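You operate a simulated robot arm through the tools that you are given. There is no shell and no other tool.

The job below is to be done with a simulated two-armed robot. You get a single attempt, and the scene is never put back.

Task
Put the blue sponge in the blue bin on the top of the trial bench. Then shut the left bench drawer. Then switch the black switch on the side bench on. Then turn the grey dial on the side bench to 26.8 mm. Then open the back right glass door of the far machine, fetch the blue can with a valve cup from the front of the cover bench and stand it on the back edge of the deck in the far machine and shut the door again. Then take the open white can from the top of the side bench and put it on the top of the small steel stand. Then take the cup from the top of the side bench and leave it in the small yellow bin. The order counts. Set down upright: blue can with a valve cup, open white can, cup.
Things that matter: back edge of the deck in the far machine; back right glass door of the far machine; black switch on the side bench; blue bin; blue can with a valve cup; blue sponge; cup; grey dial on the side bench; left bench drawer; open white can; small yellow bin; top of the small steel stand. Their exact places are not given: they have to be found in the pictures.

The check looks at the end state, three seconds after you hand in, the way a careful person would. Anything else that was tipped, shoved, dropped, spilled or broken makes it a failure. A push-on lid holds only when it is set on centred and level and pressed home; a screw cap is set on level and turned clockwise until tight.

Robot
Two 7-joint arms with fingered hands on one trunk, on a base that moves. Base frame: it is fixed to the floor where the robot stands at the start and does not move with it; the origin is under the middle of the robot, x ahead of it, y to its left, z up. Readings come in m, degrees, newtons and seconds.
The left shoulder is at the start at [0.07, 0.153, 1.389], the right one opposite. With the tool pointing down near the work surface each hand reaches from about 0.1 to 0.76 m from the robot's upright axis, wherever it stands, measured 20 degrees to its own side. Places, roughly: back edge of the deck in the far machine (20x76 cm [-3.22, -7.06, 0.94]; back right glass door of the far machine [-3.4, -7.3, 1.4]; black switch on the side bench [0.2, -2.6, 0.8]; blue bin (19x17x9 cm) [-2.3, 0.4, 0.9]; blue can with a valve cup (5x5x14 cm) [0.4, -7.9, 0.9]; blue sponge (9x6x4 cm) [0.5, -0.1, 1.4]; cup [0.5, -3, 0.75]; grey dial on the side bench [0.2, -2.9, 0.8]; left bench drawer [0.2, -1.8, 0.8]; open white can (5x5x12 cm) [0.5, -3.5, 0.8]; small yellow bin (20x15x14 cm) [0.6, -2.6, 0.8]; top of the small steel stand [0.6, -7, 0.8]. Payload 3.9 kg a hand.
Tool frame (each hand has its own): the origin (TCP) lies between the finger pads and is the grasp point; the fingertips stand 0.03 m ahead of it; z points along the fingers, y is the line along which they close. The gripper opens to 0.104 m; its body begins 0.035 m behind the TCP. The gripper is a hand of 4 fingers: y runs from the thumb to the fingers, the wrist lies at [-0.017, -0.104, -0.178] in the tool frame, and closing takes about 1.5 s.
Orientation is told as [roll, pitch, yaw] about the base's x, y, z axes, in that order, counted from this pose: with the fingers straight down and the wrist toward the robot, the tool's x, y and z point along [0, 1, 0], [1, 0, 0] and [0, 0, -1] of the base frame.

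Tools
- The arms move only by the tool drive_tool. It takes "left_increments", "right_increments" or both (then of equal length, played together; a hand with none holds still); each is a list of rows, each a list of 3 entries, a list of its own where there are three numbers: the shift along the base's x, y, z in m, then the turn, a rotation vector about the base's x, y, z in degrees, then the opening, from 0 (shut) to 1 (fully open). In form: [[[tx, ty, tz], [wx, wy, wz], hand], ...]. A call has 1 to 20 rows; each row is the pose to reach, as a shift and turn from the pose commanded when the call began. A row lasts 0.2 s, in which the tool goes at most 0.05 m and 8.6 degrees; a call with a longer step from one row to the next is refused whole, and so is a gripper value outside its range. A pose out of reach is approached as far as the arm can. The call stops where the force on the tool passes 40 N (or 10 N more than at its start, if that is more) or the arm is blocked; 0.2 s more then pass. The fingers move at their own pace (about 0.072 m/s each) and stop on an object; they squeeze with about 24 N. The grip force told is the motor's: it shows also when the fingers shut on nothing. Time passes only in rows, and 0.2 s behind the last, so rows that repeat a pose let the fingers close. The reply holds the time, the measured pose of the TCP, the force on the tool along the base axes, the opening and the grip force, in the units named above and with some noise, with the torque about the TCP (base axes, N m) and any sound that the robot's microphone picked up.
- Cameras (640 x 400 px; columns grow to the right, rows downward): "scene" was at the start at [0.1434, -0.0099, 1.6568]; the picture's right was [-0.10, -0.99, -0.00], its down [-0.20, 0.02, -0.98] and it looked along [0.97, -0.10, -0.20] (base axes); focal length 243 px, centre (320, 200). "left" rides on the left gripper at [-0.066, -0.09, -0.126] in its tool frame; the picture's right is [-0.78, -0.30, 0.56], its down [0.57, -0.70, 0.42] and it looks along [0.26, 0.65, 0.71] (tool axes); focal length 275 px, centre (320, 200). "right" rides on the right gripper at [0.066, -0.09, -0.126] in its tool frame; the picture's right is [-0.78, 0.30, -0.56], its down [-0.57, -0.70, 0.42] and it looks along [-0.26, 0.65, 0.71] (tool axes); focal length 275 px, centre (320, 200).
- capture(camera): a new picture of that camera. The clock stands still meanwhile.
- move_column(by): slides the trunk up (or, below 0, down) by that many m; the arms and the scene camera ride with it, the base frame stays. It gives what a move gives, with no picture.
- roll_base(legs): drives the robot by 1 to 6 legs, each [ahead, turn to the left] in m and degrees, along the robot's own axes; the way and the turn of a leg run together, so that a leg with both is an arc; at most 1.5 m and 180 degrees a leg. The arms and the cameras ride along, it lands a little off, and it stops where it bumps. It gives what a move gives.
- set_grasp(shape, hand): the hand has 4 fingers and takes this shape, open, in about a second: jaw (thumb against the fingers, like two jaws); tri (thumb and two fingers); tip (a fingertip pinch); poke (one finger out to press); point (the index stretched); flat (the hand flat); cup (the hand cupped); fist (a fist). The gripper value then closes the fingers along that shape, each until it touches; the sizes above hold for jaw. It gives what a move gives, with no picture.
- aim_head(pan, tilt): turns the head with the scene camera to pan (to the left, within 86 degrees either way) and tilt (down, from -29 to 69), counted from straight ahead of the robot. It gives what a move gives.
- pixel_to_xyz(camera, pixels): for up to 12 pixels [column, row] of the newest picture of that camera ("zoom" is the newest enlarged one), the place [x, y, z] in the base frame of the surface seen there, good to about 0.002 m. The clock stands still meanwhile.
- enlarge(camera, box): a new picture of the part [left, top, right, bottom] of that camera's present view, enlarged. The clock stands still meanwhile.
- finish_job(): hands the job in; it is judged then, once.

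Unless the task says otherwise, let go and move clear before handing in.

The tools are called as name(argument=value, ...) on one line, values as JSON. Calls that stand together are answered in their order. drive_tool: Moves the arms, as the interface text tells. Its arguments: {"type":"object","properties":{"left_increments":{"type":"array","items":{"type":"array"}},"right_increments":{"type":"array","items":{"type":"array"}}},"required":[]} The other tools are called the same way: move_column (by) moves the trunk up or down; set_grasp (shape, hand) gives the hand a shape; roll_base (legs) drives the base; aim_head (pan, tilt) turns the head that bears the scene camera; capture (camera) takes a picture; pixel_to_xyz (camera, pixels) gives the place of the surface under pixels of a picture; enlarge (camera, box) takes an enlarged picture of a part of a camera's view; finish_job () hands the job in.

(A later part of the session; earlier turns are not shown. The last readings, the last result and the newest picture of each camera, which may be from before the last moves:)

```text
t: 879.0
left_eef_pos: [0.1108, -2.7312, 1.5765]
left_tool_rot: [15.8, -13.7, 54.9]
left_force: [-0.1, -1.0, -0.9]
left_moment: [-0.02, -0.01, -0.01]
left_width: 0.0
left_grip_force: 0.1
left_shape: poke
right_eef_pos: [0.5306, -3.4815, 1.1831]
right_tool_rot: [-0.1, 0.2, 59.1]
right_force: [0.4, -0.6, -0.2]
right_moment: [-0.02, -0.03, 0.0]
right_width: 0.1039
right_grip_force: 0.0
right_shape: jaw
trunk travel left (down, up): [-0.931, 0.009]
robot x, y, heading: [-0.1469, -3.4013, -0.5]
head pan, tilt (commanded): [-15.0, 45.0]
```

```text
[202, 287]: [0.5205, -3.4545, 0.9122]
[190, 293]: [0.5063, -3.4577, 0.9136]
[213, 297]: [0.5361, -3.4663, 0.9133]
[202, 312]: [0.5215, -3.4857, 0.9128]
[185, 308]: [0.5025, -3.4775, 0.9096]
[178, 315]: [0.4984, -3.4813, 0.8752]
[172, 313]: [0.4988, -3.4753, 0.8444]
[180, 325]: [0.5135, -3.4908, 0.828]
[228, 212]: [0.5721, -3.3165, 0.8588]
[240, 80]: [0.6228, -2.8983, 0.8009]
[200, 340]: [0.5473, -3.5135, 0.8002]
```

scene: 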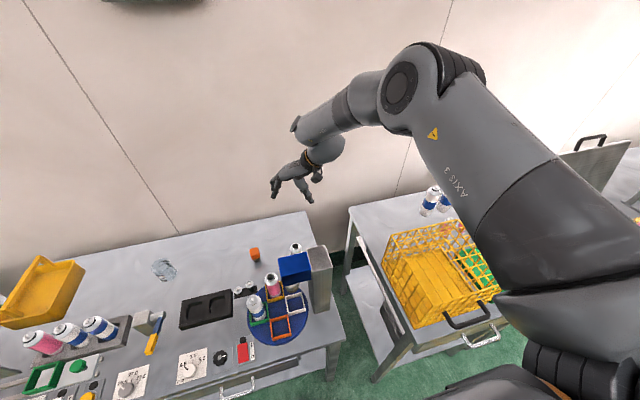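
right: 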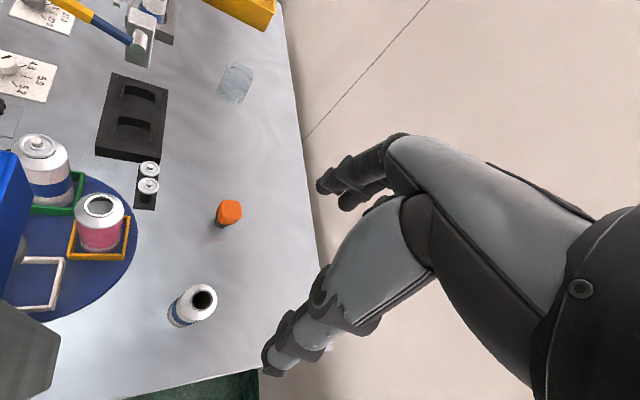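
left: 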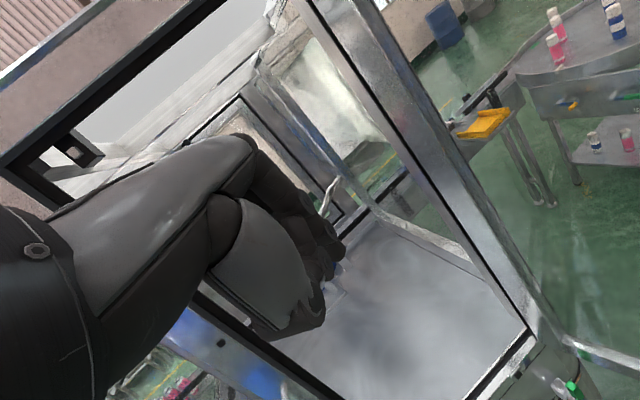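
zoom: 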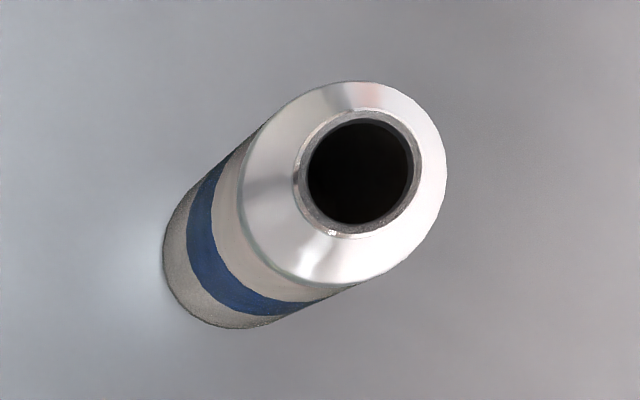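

The can's centre is (0.521, −3.470), top z≈0.917. I'll align the hand above it and lower the trunk 0.2 m.

drive_tool(right_increments=[[[-0.005, 0.006, 0], [0, 0, 0], 1], [[-0.0096, 0.0115, 0], [0, 0, 0], 1], [[-0.0096, 0.0115, 0], [0, 0, 0], 1]])

move_column(by=-0.2)

capture(camera="right")

capture(camera="scene")

```text
t: 879.9
left_eef_pos: [0.1123, -2.7328, 1.5772]
left_tool_rot: [15.9, -13.8, 54.9]
left_force: [0.7, -1.0, -0.1]
left_moment: [-0.01, -0.03, -0.04]
left_width: 0.0
left_grip_force: 0.1
left_shape: poke
right_eef_pos: [0.5233, -3.4731, 1.1837]
right_tool_rot: [0.0, 0.2, 59.2]
right_force: [-0.2, -0.2, -0.2]
right_moment: [-0.01, 0.01, -0.02]
right_width: 0.1038
right_grip_force: 0.0
right_shape: jaw
trunk travel left (down, up): [-0.931, 0.009]
robot x, y, heading: [-0.1434, -3.4026, -0.2]
head pan, tilt (commanded): [-15.0, 45.0]
```

```text
t: 882.0
left_eef_pos: [0.1113, -2.7306, 1.3761]
left_tool_rot: [15.8, -13.8, 54.8]
left_force: [-0.1, -0.2, -0.2]
left_moment: [-0.01, -0.01, -0.04]
left_width: 0.0
left_grip_force: 0.1
left_shape: poke
right_eef_pos: [0.5238, -3.4713, 0.9838]
right_tool_rot: [0.0, 0.1, 59.2]
right_force: [0.2, -0.2, -0.3]
right_moment: [0.0, 0.0, 0.02]
right_width: 0.1039
right_grip_force: 0.0
right_shape: jaw
trunk travel left (down, up): [-0.731, 0.209]
robot x, y, heading: [-0.1439, -3.4038, -0.5]
head pan, tilt (commanded): [-15.0, 45.0]
```

```text
taken
```

right: 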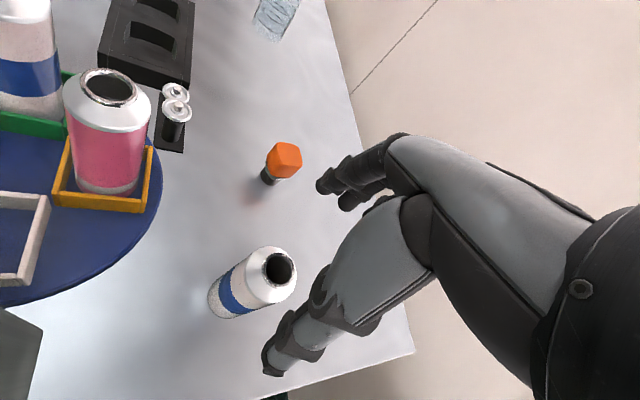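

```text
taken
```

scene: 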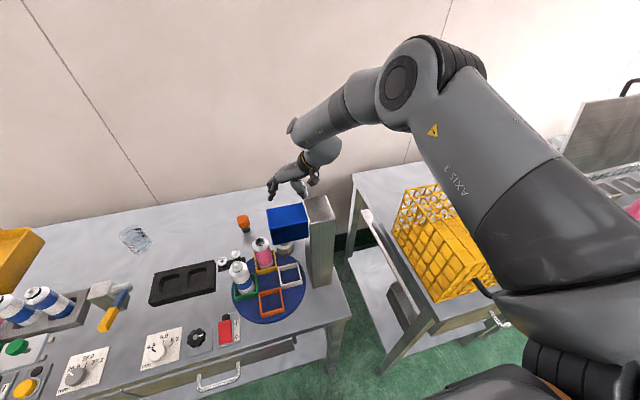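

Aligned with the tips just above the can. I'll lower the last 8 cm with the trunk and close.

drive_tool(right_increments=[[[-0.0025, 0.0013, 0], [0, 0, 0], 1], [[-0.0025, 0.0013, 0], [0, 0, 0], 1]])

move_column(by=-0.083)

capture(camera="right")

```text
t: 882.6
left_eef_pos: [0.1108, -2.7299, 1.376]
left_tool_rot: [15.8, -13.9, 54.9]
left_force: [0.1, 0.3, -0.3]
left_moment: [-0.01, -0.02, -0.01]
left_width: 0.0
left_grip_force: 0.2
left_shape: poke
right_eef_pos: [0.5202, -3.4709, 0.9839]
right_tool_rot: [-0.1, 0.1, 59.2]
right_force: [-0.6, -0.2, 0.6]
right_moment: [0.01, 0.01, 0.0]
right_width: 0.1039
right_grip_force: 0.0
right_shape: jaw
trunk travel left (down, up): [-0.731, 0.209]
robot x, y, heading: [-0.1418, -3.4027, -0.4]
head pan, tilt (commanded): [-15.0, 45.0]
```

```text
t: 883.8
left_eef_pos: [0.1115, -2.7308, 1.2937]
left_tool_rot: [15.8, -13.7, 54.8]
left_force: [-0.2, 0.0, 0.5]
left_moment: [0.02, -0.02, -0.01]
left_width: 0.0
left_grip_force: 0.0
left_shape: poke
right_eef_pos: [0.5197, -3.472, 0.9006]
right_tool_rot: [-0.1, 0.1, 59.3]
right_force: [-0.6, -0.2, -0.6]
right_moment: [-0.01, 0.02, 0.0]
right_width: 0.1037
right_grip_force: 0.0
right_shape: jaw
trunk travel left (down, up): [-0.648, 0.292]
robot x, y, heading: [-0.1423, -3.4014, -0.4]
head pan, tilt (commanded): [-15.0, 45.0]
```

```text
taken
```

right: 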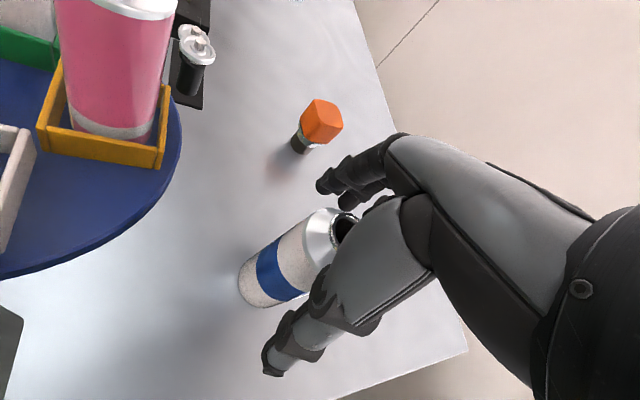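

The can's top is between fingers and thumb. Closing.

drive_tool(right_increments=[[[0, 0, 0], [0, 0, 0], 0.5], [[0, 0, 0], [0, 0, 0], 0], [[0, 0, 0], [0, 0, 0], 0], [[0, 0, 0], [0, 0, 0], 0], [[0, 0, 0], [0, 0, 0], 0], [[0, 0, 0], [0, 0, 0], 0], [[0, 0, 0], [0, 0, 0], 0]])

capture(camera="right")

```text
t: 885.4
left_eef_pos: [0.1109, -2.7304, 1.2937]
left_tool_rot: [15.9, -13.8, 54.8]
left_force: [-0.2, -0.4, -1.0]
left_moment: [0.0, 0.02, -0.02]
left_width: 0.0
left_grip_force: 0.1
left_shape: poke
right_eef_pos: [0.5211, -3.4715, 0.9014]
right_tool_rot: [-0.1, 0.1, 59.3]
right_force: [0.6, -0.1, 0.4]
right_moment: [0.03, -0.04, -0.04]
right_width: 0.0378
right_grip_force: 24.0
right_shape: jaw
trunk travel left (down, up): [-0.648, 0.292]
robot x, y, heading: [-0.141, -3.4039, -0.5]
head pan, tilt (commanded): [-15.0, 45.0]
```

```text
taken
```

right: 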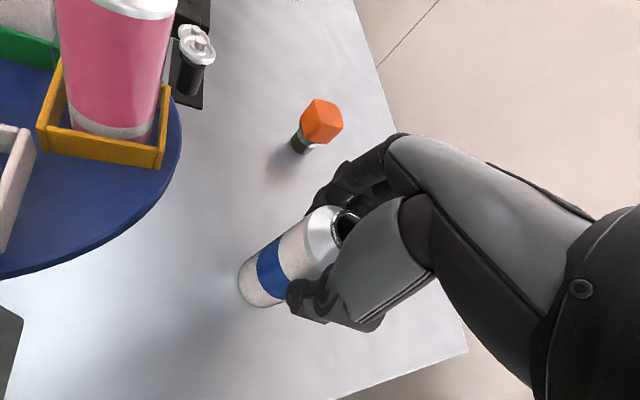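

The can is held. The post stands in front of it and is nearly as high as I can lift, so after lifting I'll swing left by turning the base 18° (over the low cans), then back out.

move_column(by=0.288)

capture(camera="right")

roll_base(legs=[[0, 18]])

capture(camera="scene")

```text
t: 888.3
left_eef_pos: [0.1108, -2.7299, 1.5825]
left_tool_rot: [15.8, -13.8, 54.8]
left_force: [-0.1, -0.1, 0.4]
left_moment: [0.01, 0.04, 0.02]
left_width: 0.0
left_grip_force: 0.0
left_shape: poke
right_eef_pos: [0.5219, -3.4713, 1.1879]
right_tool_rot: [-0.1, 0.1, 59.2]
right_force: [-0.3, 0.4, -1.0]
right_moment: [0.0, -0.02, -0.01]
right_width: 0.0375
right_grip_force: 23.6
right_shape: jaw
trunk travel left (down, up): [-0.936, 0.004]
robot x, y, heading: [-0.1411, -3.3985, -0.5]
head pan, tilt (commanded): [-15.0, 45.0]
```

```text
taken
```

right: 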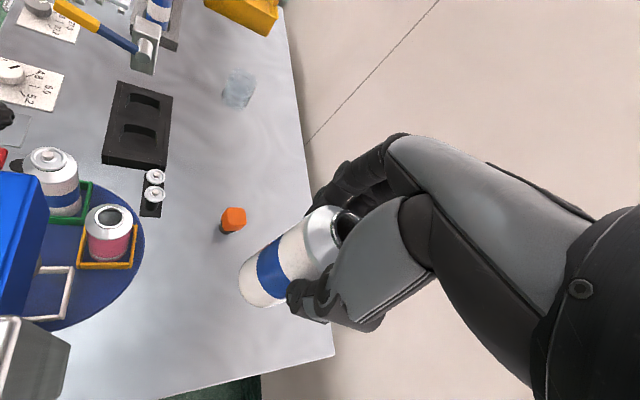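

```text
t: 889.7
left_eef_pos: [-0.1042, -2.6865, 1.5819]
left_tool_rot: [15.8, -13.8, 72.6]
left_force: [0.3, -0.3, -0.2]
left_moment: [0.01, 0.03, 0.0]
left_width: 0.0001
left_grip_force: 0.1
left_shape: poke
right_eef_pos: [0.5128, -3.2656, 1.1884]
right_tool_rot: [-0.1, 0.1, 77.1]
right_force: [0.5, -0.3, 0.4]
right_moment: [0.01, -0.02, -0.01]
right_width: 0.0371
right_grip_force: 23.7
right_shape: jaw
trunk travel left (down, up): [-0.936, 0.004]
robot x, y, heading: [-0.1436, -3.4, 17.3]
head pan, tilt (commanded): [-15.0, 45.0]
```

```text
taken
```

scene: 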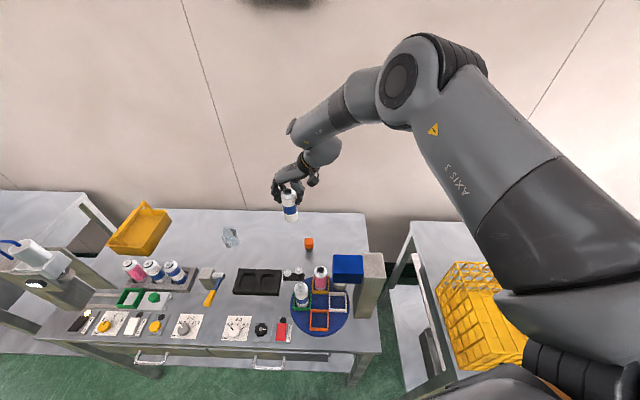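

The can is lifted and swung clear of the post. I'll back out.

roll_base(legs=[[-0.6, 0]])

capture(camera="scene")

```text
t: 893.1
left_eef_pos: [-0.6825, -2.8671, 1.5809]
left_tool_rot: [15.9, -13.7, 73.0]
left_force: [0.5, 1.2, 0.5]
left_moment: [0.02, -0.03, 0.03]
left_width: 0.0
left_grip_force: 0.0
left_shape: poke
right_eef_pos: [-0.065, -3.4446, 1.187]
right_tool_rot: [-0.1, 0.2, 77.4]
right_force: [0.3, 0.7, -0.8]
right_moment: [0.0, 0.04, 0.0]
right_width: 0.0375
right_grip_force: 23.6
right_shape: jaw
trunk travel left (down, up): [-0.936, 0.004]
robot x, y, heading: [-0.7196, -3.5871, 17.9]
head pan, tilt (commanded): [-15.0, 45.0]
```

```text
taken
```

scene: 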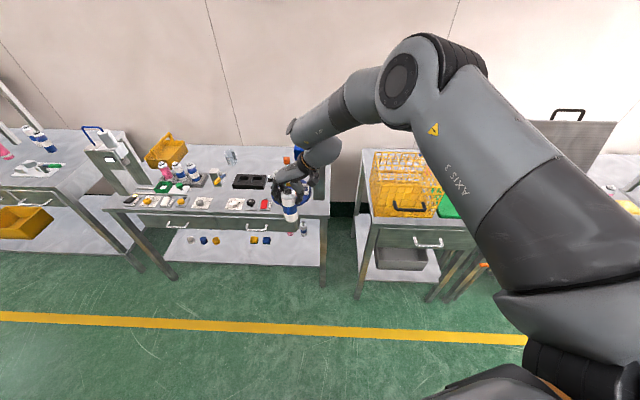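

All is undisturbed. Now down the aisle to the small steel stand near y≈−7.

roll_base(legs=[[0, -112], [1.5, 0], [1.5, 0], [0.35, 0], [0, 94]])

aim_head(pan=0, tilt=30)

capture(camera="scene")

```text
t: 918.0
left_eef_pos: [-0.681, -6.2448, 1.5825]
left_tool_rot: [15.9, -13.8, 55.5]
left_force: [0.4, -0.1, 0.4]
left_moment: [0.02, 0.0, -0.05]
left_width: 0.0
left_grip_force: 0.0
left_shape: poke
right_eef_pos: [-0.2596, -6.979, 1.1885]
right_tool_rot: [-0.1, 0.1, 60.0]
right_force: [0.2, 0.4, 0.2]
right_moment: [0.04, -0.02, -0.01]
right_width: 0.0371
right_grip_force: 24.1
right_shape: jaw
trunk travel left (down, up): [-0.936, 0.004]
robot x, y, heading: [-0.9229, -6.9166, 0.6]
head pan, tilt (commanded): [-15.0, 45.0]
```

```text
t: 918.7
left_eef_pos: [-0.6796, -6.2435, 1.5806]
left_tool_rot: [15.9, -13.8, 55.5]
left_force: [0.6, 1.1, 0.1]
left_moment: [-0.05, 0.0, 0.01]
left_width: 0.0
left_grip_force: 0.0
left_shape: poke
right_eef_pos: [-0.2604, -6.9784, 1.1887]
right_tool_rot: [-0.2, 0.0, 60.0]
right_force: [-0.6, 0.8, -0.7]
right_moment: [-0.02, 0.0, 0.01]
right_width: 0.037
right_grip_force: 24.2
right_shape: jaw
trunk travel left (down, up): [-0.936, 0.004]
robot x, y, heading: [-0.9262, -6.9189, 0.6]
head pan, tilt (commanded): [0.0, 30.0]
```

```text
taken
```

scene: 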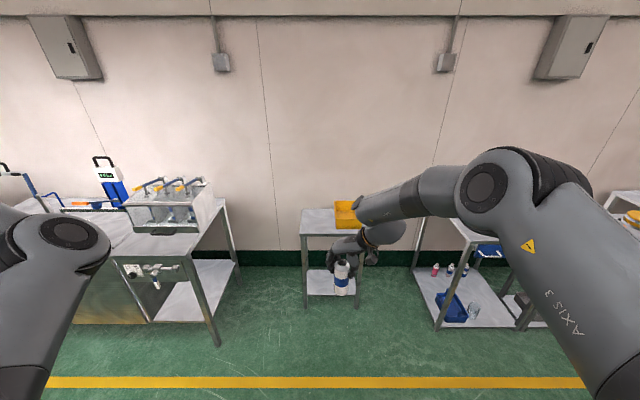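

The small steel stand is right ahead at (325,222), with a yellow tray on part of it. I'll measure its top.

pixel_to_xyz(camera="scene", pixels=[[303, 210], [302, 234], [320, 222], [330, 212], [328, 232], [336, 205], [337, 226], [350, 205], [345, 222], [360, 232]])

enlarge(camera="scene", box=[280, 180, 440, 320])

```text
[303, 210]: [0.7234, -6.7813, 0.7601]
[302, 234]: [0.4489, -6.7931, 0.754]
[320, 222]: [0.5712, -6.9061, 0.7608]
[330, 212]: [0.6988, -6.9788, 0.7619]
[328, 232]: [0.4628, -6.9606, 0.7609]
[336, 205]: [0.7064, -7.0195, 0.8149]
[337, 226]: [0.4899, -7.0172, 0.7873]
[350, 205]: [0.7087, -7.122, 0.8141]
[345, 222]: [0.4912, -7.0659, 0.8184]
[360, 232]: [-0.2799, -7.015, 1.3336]
```

```text
2.86 times, centred on (360, 250) of scene
```

zoom: 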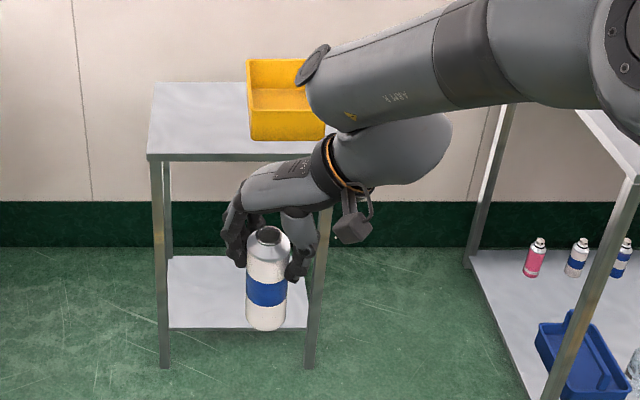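

The free part of the stand's top is x 0.45–0.73, y −6.79…−7.0, z 0.761. I'll place the can at about (0.58, −6.89). First I check the neighbouring bench's corner for base clearance.

pixel_to_xyz(camera="scene", pixels=[[185, 258], [218, 340], [238, 265], [195, 255], [150, 320], [440, 320], [222, 200]])

```text
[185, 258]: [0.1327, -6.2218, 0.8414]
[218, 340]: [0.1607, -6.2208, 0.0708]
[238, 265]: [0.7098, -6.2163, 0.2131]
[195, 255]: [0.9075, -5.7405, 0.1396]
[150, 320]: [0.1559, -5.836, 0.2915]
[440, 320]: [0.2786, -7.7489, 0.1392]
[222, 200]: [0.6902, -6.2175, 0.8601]
```

There is room. I'll approach with a 20° heading so that the left arm stays away from the left bench.

roll_base(legs=[[0, -10], [0.87, 0], [0, 29.4]])

aim_head(pan=-15, tilt=45)

capture(camera="scene")

capture(camera="right")

```text
t: 925.4
left_eef_pos: [-0.0768, -6.3471, 1.5831]
left_tool_rot: [16.0, -13.9, 74.7]
left_force: [0.1, -0.2, 0.0]
left_moment: [0.02, 0.05, 0.01]
left_width: 0.0
left_grip_force: 0.0
left_shape: poke
right_eef_pos: [0.5579, -6.903, 1.1887]
right_tool_rot: [-0.1, -0.1, 79.2]
right_force: [-0.2, 0.0, -0.9]
right_moment: [-0.02, 0.02, 0.02]
right_width: 0.0372
right_grip_force: 23.6
right_shape: jaw
trunk travel left (down, up): [-0.936, 0.004]
robot x, y, heading: [-0.0904, -7.0656, 19.5]
head pan, tilt (commanded): [0.0, 30.0]
```

```text
t: 926.2
left_eef_pos: [-0.0785, -6.3454, 1.5822]
left_tool_rot: [16.0, -13.8, 74.6]
left_force: [-0.6, -0.6, -0.6]
left_moment: [0.03, -0.03, -0.03]
left_width: 0.0001
left_grip_force: 0.1
left_shape: poke
right_eef_pos: [0.5582, -6.9033, 1.1874]
right_tool_rot: [-0.3, 0.1, 79.1]
right_force: [0.5, 0.4, -0.2]
right_moment: [-0.02, -0.01, 0.02]
right_width: 0.037
right_grip_force: 24.3
right_shape: jaw
trunk travel left (down, up): [-0.936, 0.004]
robot x, y, heading: [-0.0893, -7.0587, 19.8]
head pan, tilt (commanded): [-15.0, 45.0]
```

```text
taken
```

scene: 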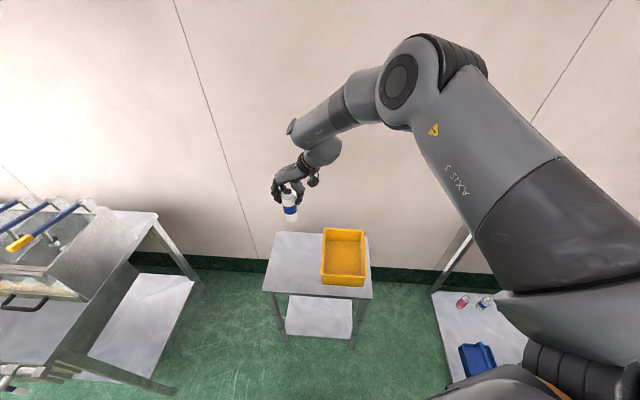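

```text
taken
```

right: 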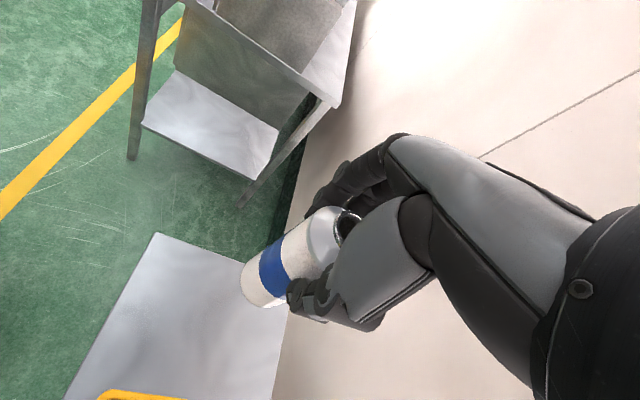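

The can hangs over the free part of the stand. I'll fine-tune and lower with the trunk to just above the surface.

drive_tool(right_increments=[[[0.008, 0.006, 0], [0, 0, 0], 0], [[0.016, 0.012, 0], [0, 0, 0], 0], [[0.016, 0.012, 0], [0, 0, 0], 0]])

move_column(by=-0.308)

capture(camera="scene")

capture(camera="right")

```text
t: 927.0
left_eef_pos: [-0.0791, -6.3451, 1.5805]
left_tool_rot: [15.9, -13.8, 74.7]
left_force: [-0.1, -0.2, -0.4]
left_moment: [-0.02, 0.02, -0.02]
left_width: 0.0001
left_grip_force: 0.1
left_shape: poke
right_eef_pos: [0.5759, -6.8893, 1.1894]
right_tool_rot: [-0.2, 0.1, 79.1]
right_force: [0.6, -0.5, 0.0]
right_moment: [0.03, 0.01, -0.02]
right_width: 0.0371
right_grip_force: 23.9
right_shape: jaw
trunk travel left (down, up): [-0.936, 0.004]
robot x, y, heading: [-0.0911, -7.0653, 19.5]
head pan, tilt (commanded): [-15.0, 45.0]
```

```text
t: 930.0
left_eef_pos: [-0.0788, -6.3456, 1.2734]
left_tool_rot: [15.9, -13.8, 74.7]
left_force: [-0.5, -0.1, 0.1]
left_moment: [0.03, 0.01, -0.01]
left_width: 0.0
left_grip_force: 0.2
left_shape: poke
right_eef_pos: [0.5759, -6.89, 0.8799]
right_tool_rot: [-0.3, 0.1, 79.1]
right_force: [0.9, -1.0, -0.4]
right_moment: [0.01, 0.01, 0.01]
right_width: 0.0371
right_grip_force: 23.8
right_shape: jaw
trunk travel left (down, up): [-0.628, 0.312]
robot x, y, heading: [-0.0874, -7.0625, 19.5]
head pan, tilt (commanded): [-15.0, 45.0]
```

```text
taken
```

scene: 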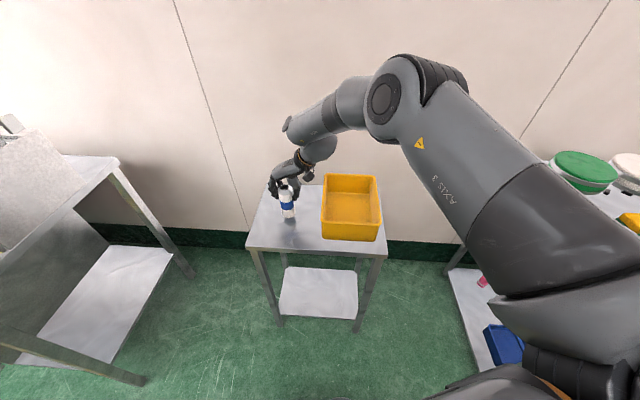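

```text
taken
```

right: 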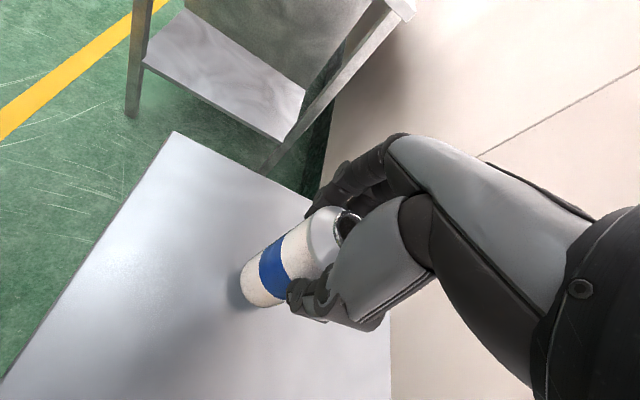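

About 1.7 cm left. I'll lower gently with the arm, watching the force.

drive_tool(right_increments=[[[0, 0, -0.006], [0, 0, 0], 0], [[0, 0, -0.011], [0, 0, 0], 0], [[0, 0, -0.014], [0, 0, 0], 0], [[0, 0, -0.0165], [0, 0, 0], 0], [[0, 0, -0.018], [0, 0, 0], 0]])

```text
t: 931.2
left_eef_pos: [-0.0784, -6.3455, 1.2731]
left_tool_rot: [15.9, -13.8, 74.6]
left_force: [-0.5, 0.2, -0.4]
left_moment: [0.03, -0.01, 0.01]
left_width: 0.0
left_grip_force: 0.1
left_shape: poke
right_eef_pos: [0.575, -6.8914, 0.8629]
right_tool_rot: [-0.2, 0.0, 79.1]
right_force: [0.2, 0.7, -0.4]
right_moment: [-0.03, 0.01, 0.02]
right_width: 0.0371
right_grip_force: 24.2
right_shape: jaw
trunk travel left (down, up): [-0.628, 0.312]
robot x, y, heading: [-0.0897, -7.0594, 19.6]
head pan, tilt (commanded): [-15.0, 45.0]
```

No clear contact yet (the can is very light). I'll lower a few more millimetres.

drive_tool(right_increments=[[[0, 0, -0.0015], [0, 0, 0], 0], [[0, 0, -0.003], [0, 0, 0], 0], [[0, 0, -0.003], [0, 0, 0], 0]])

enlarge(camera="right", box=[200, 190, 360, 330])

```text
t: 932.0
left_eef_pos: [-0.0788, -6.3458, 1.2737]
left_tool_rot: [15.7, -13.8, 74.8]
left_force: [-0.5, 0.1, -0.1]
left_moment: [0.02, 0.0, -0.02]
left_width: 0.0001
left_grip_force: 0.1
left_shape: poke
right_eef_pos: [0.5746, -6.89, 0.861]
right_tool_rot: [-0.2, 0.0, 79.0]
right_force: [0.4, -1.7, 5.4]
right_moment: [-0.03, -0.02, 0.03]
right_width: 0.0372
right_grip_force: 23.9
right_shape: jaw
trunk travel left (down, up): [-0.628, 0.312]
robot x, y, heading: [-0.0886, -7.0635, 19.6]
head pan, tilt (commanded): [-15.0, 45.0]
```

```text
2.86 times, centred on (280, 260) of right
```

zoom: 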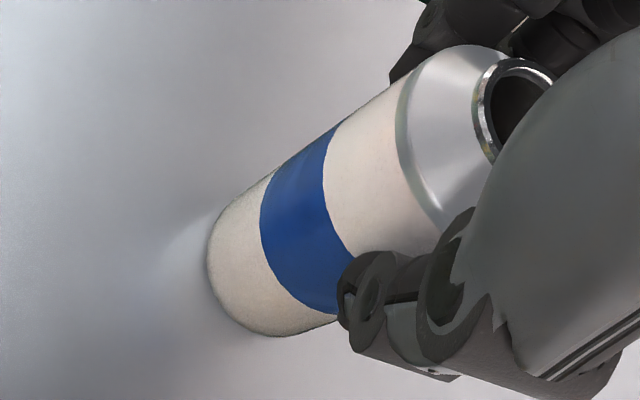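

Contact (5.4 N). The can stands; I'll open the hand and raise it straight up with the trunk.

drive_tool(right_increments=[[[0, 0, 0.001], [0, 0, 0], 0.45], [[0, 0, 0.001], [0, 0, 0], 0.6], [[0, 0, 0.001], [0, 0, 0], 0.8], [[0, 0, 0.001], [0, 0, 0], 1], [[0, 0, 0.001], [0, 0, 0], 1], [[0, 0, 0.001], [0, 0, 0], 1]])

capture(camera="right")

move_column(by=0.3)

capture(camera="right")

capture(camera="scene")

```text
t: 933.4
left_eef_pos: [-0.0788, -6.3462, 1.2736]
left_tool_rot: [15.9, -13.8, 74.6]
left_force: [-0.2, 0.1, -0.3]
left_moment: [-0.04, 0.05, -0.01]
left_width: 0.0
left_grip_force: 0.0
left_shape: poke
right_eef_pos: [0.5759, -6.8907, 0.8614]
right_tool_rot: [-0.2, 0.1, 79.1]
right_force: [-0.4, -0.2, 0.4]
right_moment: [-0.02, 0.01, 0.0]
right_width: 0.1037
right_grip_force: 0.1
right_shape: jaw
trunk travel left (down, up): [-0.628, 0.312]
robot x, y, heading: [-0.0893, -7.0625, 19.7]
head pan, tilt (commanded): [-15.0, 45.0]
```

```text
taken
```

right: 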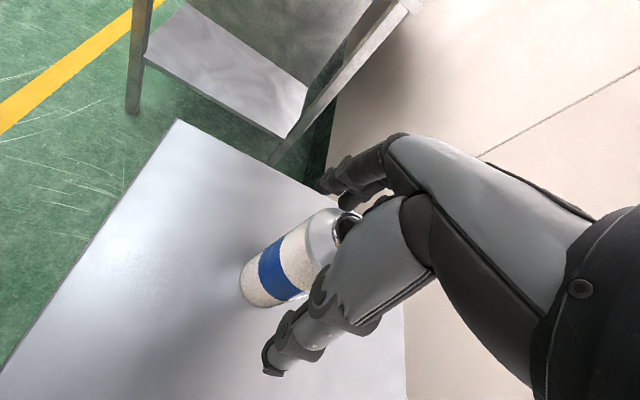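

```text
t: 936.4
left_eef_pos: [-0.0772, -6.3447, 1.5723]
left_tool_rot: [15.9, -13.8, 74.8]
left_force: [0.3, -0.8, -0.3]
left_moment: [0.04, -0.01, 0.01]
left_width: 0.0
left_grip_force: 0.0
left_shape: poke
right_eef_pos: [0.5743, -6.8895, 1.1601]
right_tool_rot: [-0.2, 0.1, 79.2]
right_force: [0.2, -0.2, -0.5]
right_moment: [0.0, -0.01, 0.01]
right_width: 0.1037
right_grip_force: 0.0
right_shape: jaw
trunk travel left (down, up): [-0.928, 0.012]
robot x, y, heading: [-0.0888, -7.0628, 19.4]
head pan, tilt (commanded): [-15.0, 45.0]
```

```text
taken
```

right: 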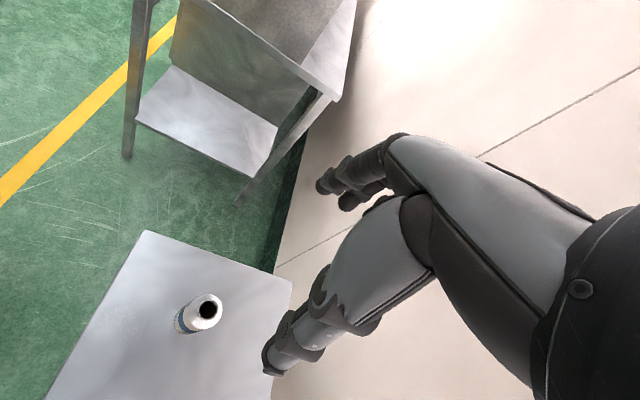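

```text
taken
```

scene: 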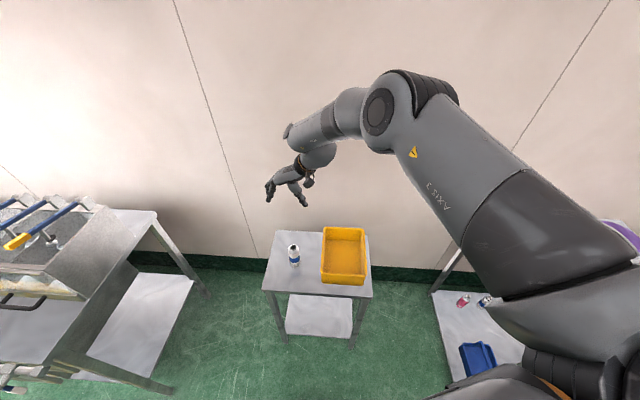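

The white can stands upright on the stand at (293,255). Next the cup: I'll back off and return to the side bench.

roll_base(legs=[[-0.75, 0], [0, 71], [1.5, 0], [1.5, 0], [1.1, 0], [0, -88]])

aim_head(pan=5, tilt=30)

capture(camera="scene")

```text
t: 966.7
left_eef_pos: [-0.9963, -2.5225, 1.5737]
left_tool_rot: [15.7, -13.7, 64.7]
left_force: [0.4, 0.1, -0.1]
left_moment: [0.01, 0.02, 0.01]
left_width: 0.0001
left_grip_force: 0.1
left_shape: poke
right_eef_pos: [-0.4453, -3.1721, 1.1588]
right_tool_rot: [-0.2, 0.1, 69.2]
right_force: [-0.5, 0.6, 0.8]
right_moment: [0.02, 0.0, 0.0]
right_width: 0.1035
right_grip_force: 0.0
right_shape: jaw
trunk travel left (down, up): [-0.928, 0.012]
robot x, y, heading: [-1.1304, -3.2268, 10.0]
head pan, tilt (commanded): [-15.0, 45.0]
```

```text
t: 967.5
left_eef_pos: [-0.9956, -2.5246, 1.5732]
left_tool_rot: [15.9, -13.8, 64.8]
left_force: [-0.2, -0.5, 0.2]
left_moment: [0.02, -0.01, 0.02]
left_width: 0.0
left_grip_force: 0.1
left_shape: poke
right_eef_pos: [-0.4455, -3.173, 1.1598]
right_tool_rot: [-0.1, 0.0, 69.1]
right_force: [0.3, 0.9, 0.2]
right_moment: [-0.02, 0.02, -0.04]
right_width: 0.1037
right_grip_force: 0.0
right_shape: jaw
trunk travel left (down, up): [-0.928, 0.012]
robot x, y, heading: [-1.131, -3.2309, 9.7]
head pan, tilt (commanded): [5.0, 30.0]
```

```text
taken
```

scene: 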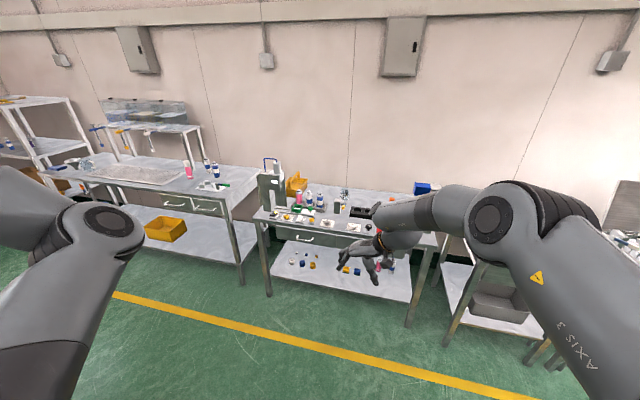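

I'll enlarge to find the cup on the side bench and measure it.

enlarge(camera="scene", box=[250, 150, 410, 250])

```text
4.00 times, centred on (330, 200) of scene
```

zoom: 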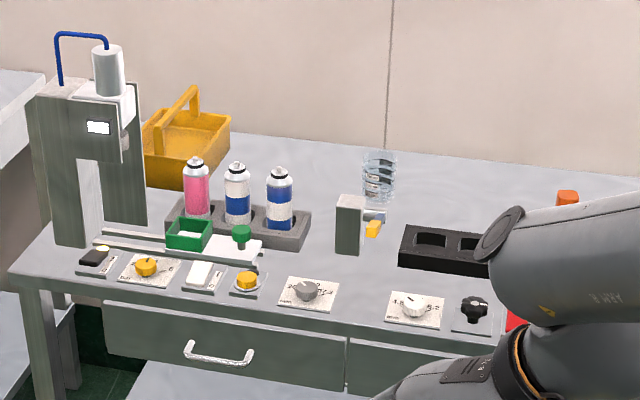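

The cup is the clear striped beaker at zoom (378,178); the small yellow bin with its handle is at (187,145). I'll measure both.

pixel_to_xyz(camera="zoom", pixels=[[378, 155], [378, 170], [378, 185], [375, 200], [366, 180], [392, 180], [150, 135], [205, 118], [230, 130], [180, 180], [195, 95], [160, 125]])

```text
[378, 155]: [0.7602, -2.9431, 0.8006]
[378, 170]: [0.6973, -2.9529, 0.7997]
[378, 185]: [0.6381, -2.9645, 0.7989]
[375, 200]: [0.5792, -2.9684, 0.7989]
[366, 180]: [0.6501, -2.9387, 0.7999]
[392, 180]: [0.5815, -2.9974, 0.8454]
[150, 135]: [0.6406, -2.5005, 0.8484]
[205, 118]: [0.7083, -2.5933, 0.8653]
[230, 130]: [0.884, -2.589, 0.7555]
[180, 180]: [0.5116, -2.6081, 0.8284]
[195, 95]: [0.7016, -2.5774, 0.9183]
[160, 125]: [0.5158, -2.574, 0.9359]
```

The cup's centre is about (0.58, −2.97), though its glass gives little depth. I'll drive up to the bench and look from the hand camera.

roll_base(legs=[[0, 8.9], [1.03, 0], [0, -18.6]])

aim_head(pan=-5, tilt=45)

capture(camera="scene")

capture(camera="right")

```text
t: 974.6
left_eef_pos: [0.1107, -2.2156, 1.5722]
left_tool_rot: [15.8, -13.6, 55.2]
left_force: [0.1, -0.7, -0.3]
left_moment: [0.0, 0.02, -0.01]
left_width: 0.0002
left_grip_force: 0.2
left_shape: poke
right_eef_pos: [0.5429, -2.9475, 1.1599]
right_tool_rot: [-0.2, 0.2, 59.6]
right_force: [-1.0, -0.1, -0.3]
right_moment: [-0.02, 0.0, 0.0]
right_width: 0.1037
right_grip_force: 0.0
right_shape: jaw
trunk travel left (down, up): [-0.928, 0.012]
robot x, y, heading: [-0.1418, -2.8881, -0.2]
head pan, tilt (commanded): [5.0, 30.0]
```

```text
t: 975.4
left_eef_pos: [0.1094, -2.2166, 1.5725]
left_tool_rot: [15.9, -13.8, 54.9]
left_force: [-0.1, -1.1, -0.2]
left_moment: [-0.02, 0.01, -0.02]
left_width: 0.0
left_grip_force: 0.1
left_shape: poke
right_eef_pos: [0.5422, -2.9496, 1.1602]
right_tool_rot: [-0.2, 0.0, 59.5]
right_force: [-0.2, -0.7, 0.3]
right_moment: [0.01, 0.0, -0.02]
right_width: 0.1034
right_grip_force: 0.0
right_shape: jaw
trunk travel left (down, up): [-0.928, 0.012]
robot x, y, heading: [-0.1395, -2.8903, -0.1]
head pan, tilt (commanded): [-5.0, 45.0]
```

```text
taken
```

scene: 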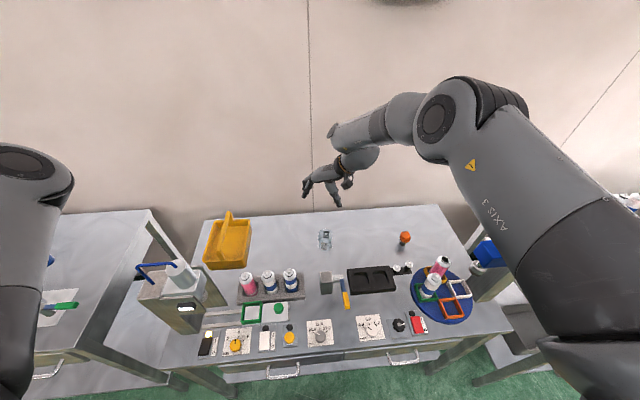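

```text
taken
```

right: 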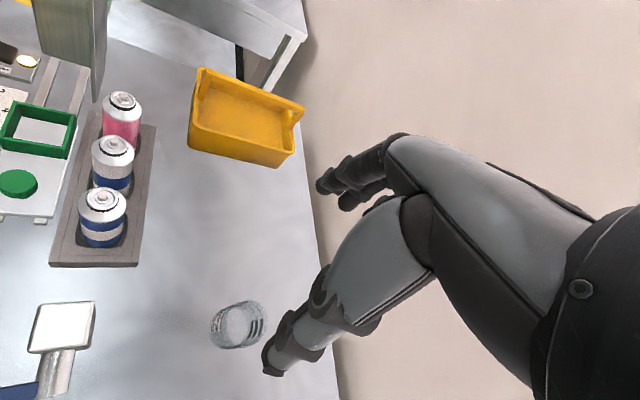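

The hand camera shows the cup at (238,325) and the yellow bin at (245,118). I'll enlarge both.

enlarge(camera="right", box=[190, 285, 290, 365])

enlarge(camera="scene", box=[290, 205, 370, 265])

pixel_to_xyz(camera="right", pixels=[[262, 310], [265, 322], [212, 325], [215, 340], [240, 302], [236, 347], [250, 345], [225, 306], [238, 325], [260, 338]])

```text
5.00 times, centred on (240, 325) of right
```

zoom: 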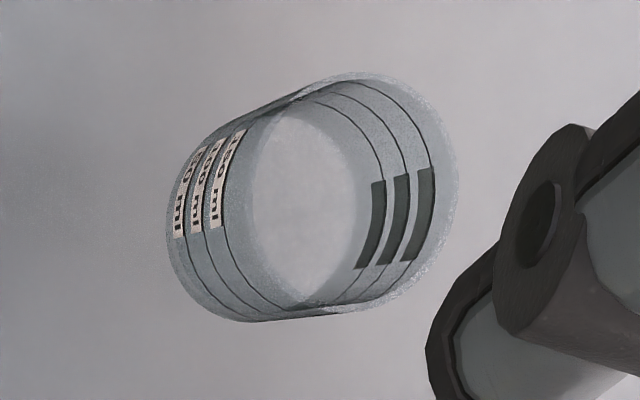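

```text
6.67 times, centred on (330, 235) of scene
```

zoom: 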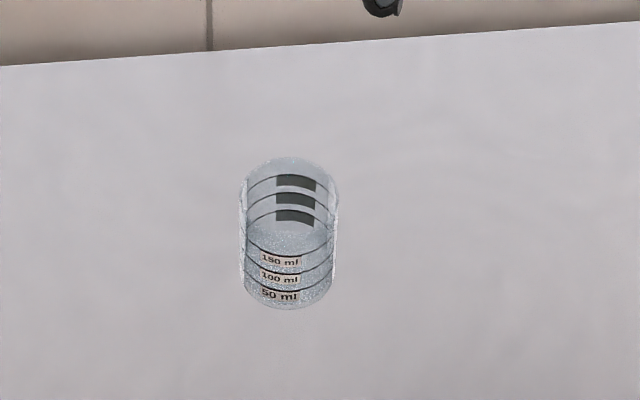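

```text
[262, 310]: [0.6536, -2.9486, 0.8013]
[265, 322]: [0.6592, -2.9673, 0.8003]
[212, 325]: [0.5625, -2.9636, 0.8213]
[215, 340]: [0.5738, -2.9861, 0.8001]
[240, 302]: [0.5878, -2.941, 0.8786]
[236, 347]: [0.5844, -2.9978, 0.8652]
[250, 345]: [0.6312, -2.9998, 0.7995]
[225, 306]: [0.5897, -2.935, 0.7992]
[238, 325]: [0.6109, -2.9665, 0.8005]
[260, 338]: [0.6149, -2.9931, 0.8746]
```

The labels on the cup are opaque, so I can measure depth on them.

pixel_to_xyz(camera="zoom", pixels=[[270, 260], [290, 261], [280, 278], [270, 278], [292, 278], [280, 295], [285, 183], [305, 183], [295, 200], [285, 217], [305, 217], [295, 217]])

```text
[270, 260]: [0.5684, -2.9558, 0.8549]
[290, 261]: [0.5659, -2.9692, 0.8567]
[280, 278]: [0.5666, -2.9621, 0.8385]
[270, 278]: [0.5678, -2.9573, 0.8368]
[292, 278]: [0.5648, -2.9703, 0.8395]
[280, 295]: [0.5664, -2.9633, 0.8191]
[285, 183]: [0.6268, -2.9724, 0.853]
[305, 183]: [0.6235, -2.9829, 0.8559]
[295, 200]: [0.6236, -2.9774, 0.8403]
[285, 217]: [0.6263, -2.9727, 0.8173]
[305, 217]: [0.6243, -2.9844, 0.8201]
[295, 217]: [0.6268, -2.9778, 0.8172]
```

The cup's centre is (0.596, −2.970), radius ≈ 0.031, height up to z≈0.88. Now the bin's rim and floor.

enlarge(camera="right", box=[160, 50, 330, 180])

pixel_to_xyz(camera="right", pixels=[[203, 70], [303, 110], [288, 150], [192, 122], [240, 110], [225, 105], [260, 120], [200, 100], [296, 130], [270, 167], [195, 150], [250, 85]])

```text
3.08 times, centred on (245, 115) of right
```

zoom: 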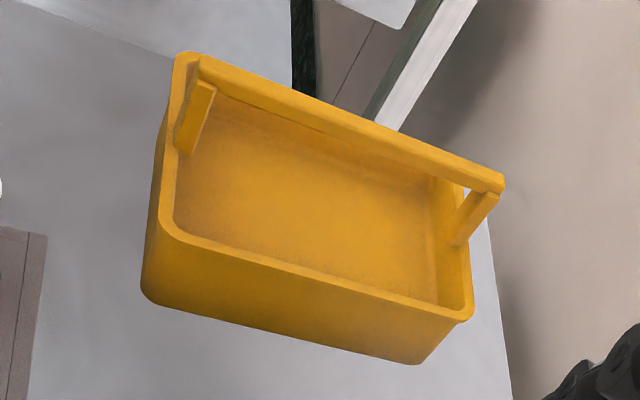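

```text
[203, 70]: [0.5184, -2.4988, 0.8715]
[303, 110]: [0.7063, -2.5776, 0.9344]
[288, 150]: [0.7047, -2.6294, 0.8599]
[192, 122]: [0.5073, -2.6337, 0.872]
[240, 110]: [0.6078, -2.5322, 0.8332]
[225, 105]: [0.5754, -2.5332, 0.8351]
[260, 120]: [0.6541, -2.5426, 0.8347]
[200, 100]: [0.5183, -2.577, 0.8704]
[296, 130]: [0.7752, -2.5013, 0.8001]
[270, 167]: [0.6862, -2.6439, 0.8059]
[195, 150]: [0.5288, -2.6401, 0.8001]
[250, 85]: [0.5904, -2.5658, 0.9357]
```

The bin has a handle bar along its middle (y≈−2.57, z≈0.93) above the opening, so I need to know whether the cup fits beside it. I'll look from the head camera too.

enlarge(camera="scene", box=[190, 200, 270, 280])

pixel_to_xyz(camera="zoom", pixels=[[200, 150], [130, 290], [350, 300], [390, 150], [270, 180], [270, 260], [215, 200], [330, 200], [290, 60], [300, 130], [250, 230], [330, 260]])

```text
5.00 times, centred on (230, 240) of scene
```

zoom: 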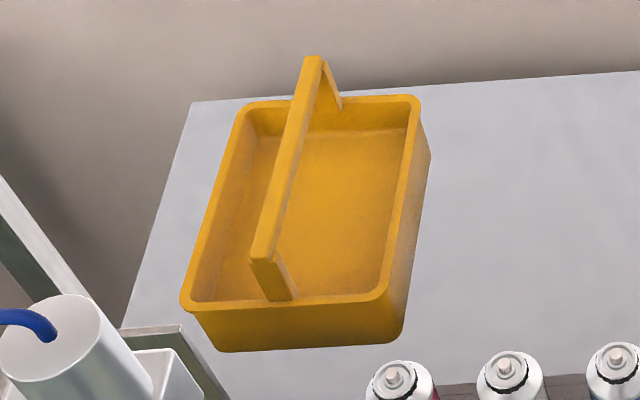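

```text
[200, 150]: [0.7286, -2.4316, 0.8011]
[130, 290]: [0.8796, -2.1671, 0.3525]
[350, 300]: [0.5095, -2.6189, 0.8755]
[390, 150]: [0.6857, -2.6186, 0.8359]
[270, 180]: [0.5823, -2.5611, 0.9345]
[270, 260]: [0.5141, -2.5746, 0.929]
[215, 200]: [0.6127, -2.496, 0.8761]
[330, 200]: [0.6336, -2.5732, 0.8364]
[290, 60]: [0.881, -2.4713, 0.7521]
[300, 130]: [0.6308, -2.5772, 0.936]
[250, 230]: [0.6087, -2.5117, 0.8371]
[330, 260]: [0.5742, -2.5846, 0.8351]
```

The bin's floor is at z≈0.836, rim 0.875, with the handle bar overhead. First I take the cup: aligning the hand above it.

drive_tool(right_increments=[[[0.02, -0.008, 0], [0, 0, 0], 1], [[0.04, -0.015, 0], [0, 0, 0], 1], [[0.054, -0.0205, 0], [0, 0, 0], 1], [[0.054, -0.0205, 0], [0, 0, 0], 1]])

move_column(by=-0.2)

capture(camera="right")

capture(camera="scene")

```text
t: 976.4
left_eef_pos: [0.1083, -2.2177, 1.5729]
left_tool_rot: [15.8, -13.8, 55.0]
left_force: [-0.4, 0.1, -0.7]
left_moment: [-0.01, 0.0, 0.02]
left_width: 0.0004
left_grip_force: 0.1
left_shape: poke
right_eef_pos: [0.5959, -2.971, 1.1591]
right_tool_rot: [-0.2, 0.1, 59.5]
right_force: [-0.3, 0.1, 0.7]
right_moment: [-0.03, -0.01, -0.02]
right_width: 0.1039
right_grip_force: 0.0
right_shape: jaw
trunk travel left (down, up): [-0.928, 0.012]
robot x, y, heading: [-0.1409, -2.8871, -0.2]
head pan, tilt (commanded): [-5.0, 45.0]
```

```text
t: 978.6
left_eef_pos: [0.109, -2.2169, 1.3728]
left_tool_rot: [15.9, -13.8, 55.0]
left_force: [-0.8, 0.4, 0.0]
left_moment: [0.01, 0.0, 0.01]
left_width: 0.0001
left_grip_force: 0.0
left_shape: poke
right_eef_pos: [0.5968, -2.9713, 0.9601]
right_tool_rot: [-0.2, 0.0, 59.5]
right_force: [-0.2, -0.2, 0.0]
right_moment: [0.0, -0.02, -0.02]
right_width: 0.1035
right_grip_force: 0.1
right_shape: jaw
trunk travel left (down, up): [-0.728, 0.212]
robot x, y, heading: [-0.1431, -2.8884, 0.0]
head pan, tilt (commanded): [-5.0, 45.0]
```

```text
taken
```

right: 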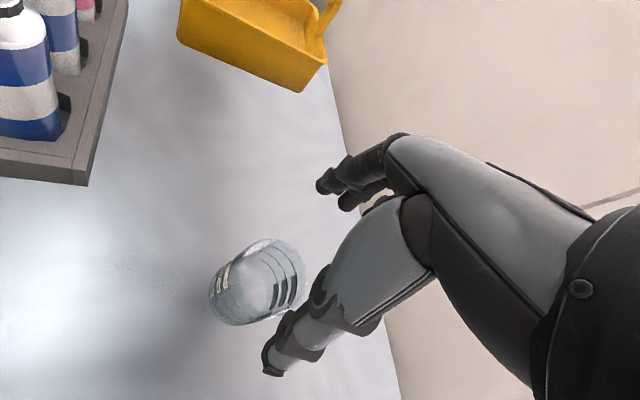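

```text
taken
```

scene: 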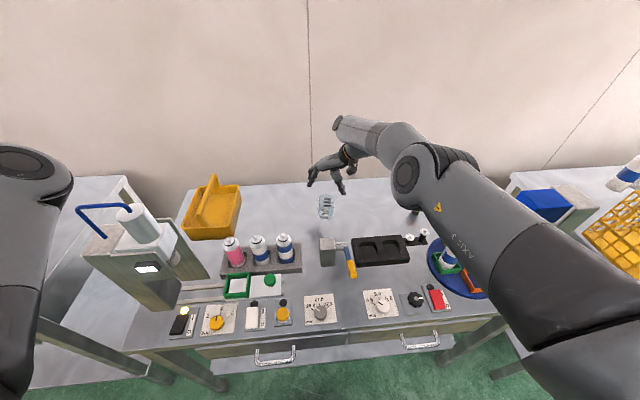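

I'll re-measure the cup from this nearer view to confirm the centring.

enlarge(camera="right", box=[195, 225, 315, 335])

```text
3.64 times, centred on (255, 280) of right
```

zoom: 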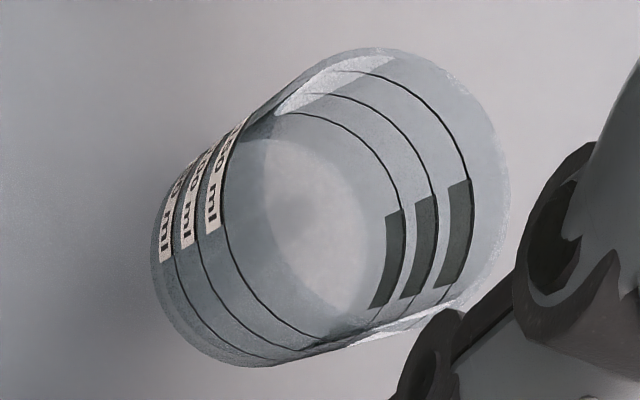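

pixel_to_xyz(camera="zoom", pixels=[[388, 260], [420, 250], [456, 235], [168, 230], [192, 215], [216, 195], [360, 62], [245, 130], [400, 53], [505, 160], [330, 345], [440, 300]])

```text
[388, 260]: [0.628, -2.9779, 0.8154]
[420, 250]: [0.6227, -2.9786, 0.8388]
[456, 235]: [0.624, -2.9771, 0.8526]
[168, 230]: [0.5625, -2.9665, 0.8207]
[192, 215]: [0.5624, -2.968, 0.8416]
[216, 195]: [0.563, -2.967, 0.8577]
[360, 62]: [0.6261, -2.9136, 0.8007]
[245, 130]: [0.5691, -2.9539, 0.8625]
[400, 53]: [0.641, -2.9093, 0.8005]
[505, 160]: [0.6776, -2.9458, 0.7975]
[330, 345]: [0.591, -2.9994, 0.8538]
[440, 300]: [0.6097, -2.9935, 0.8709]
```

Cup centre (0.594, −2.972): aligned. I'll lower the last 10 cm and close gently.

drive_tool(right_increments=[[[-0.0025, -0.0007, 0], [0, 0, 0], 1], [[-0.0025, -0.0007, 0], [0, 0, 0], 1]])

move_column(by=-0.1)

capture(camera="right")

```text
t: 979.2
left_eef_pos: [0.109, -2.2172, 1.3738]
left_tool_rot: [15.9, -13.8, 55.0]
left_force: [0.3, 0.0, 1.0]
left_moment: [-0.03, 0.0, 0.03]
left_width: 0.0
left_grip_force: 0.2
left_shape: poke
right_eef_pos: [0.5929, -2.9715, 0.9592]
right_tool_rot: [-0.2, 0.0, 59.5]
right_force: [0.2, 0.6, 0.0]
right_moment: [0.0, 0.0, -0.01]
right_width: 0.1037
right_grip_force: 0.1
right_shape: jaw
trunk travel left (down, up): [-0.728, 0.212]
robot x, y, heading: [-0.1379, -2.8887, -0.2]
head pan, tilt (commanded): [-5.0, 45.0]
```

```text
t: 980.5
left_eef_pos: [0.1088, -2.2164, 1.274]
left_tool_rot: [15.9, -13.8, 55.0]
left_force: [-0.5, -0.8, -0.5]
left_moment: [-0.01, -0.02, 0.02]
left_width: 0.0
left_grip_force: 0.0
left_shape: poke
right_eef_pos: [0.5941, -2.9716, 0.8598]
right_tool_rot: [-0.3, 0.1, 59.5]
right_force: [0.1, -0.3, 0.7]
right_moment: [-0.01, 0.02, 0.02]
right_width: 0.1039
right_grip_force: 0.1
right_shape: jaw
trunk travel left (down, up): [-0.628, 0.312]
robot x, y, heading: [-0.1421, -2.892, 0.0]
head pan, tilt (commanded): [-5.0, 45.0]
```

```text
taken
```

right: 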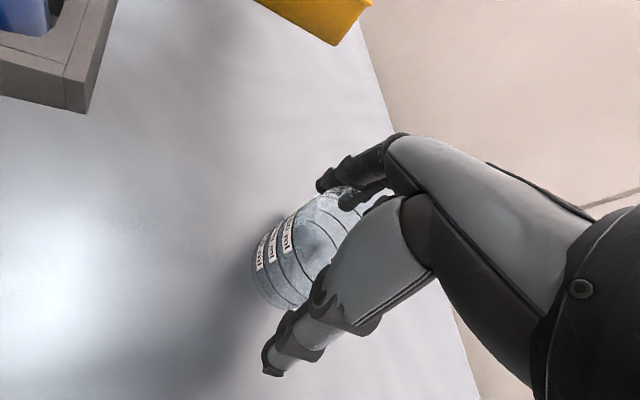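

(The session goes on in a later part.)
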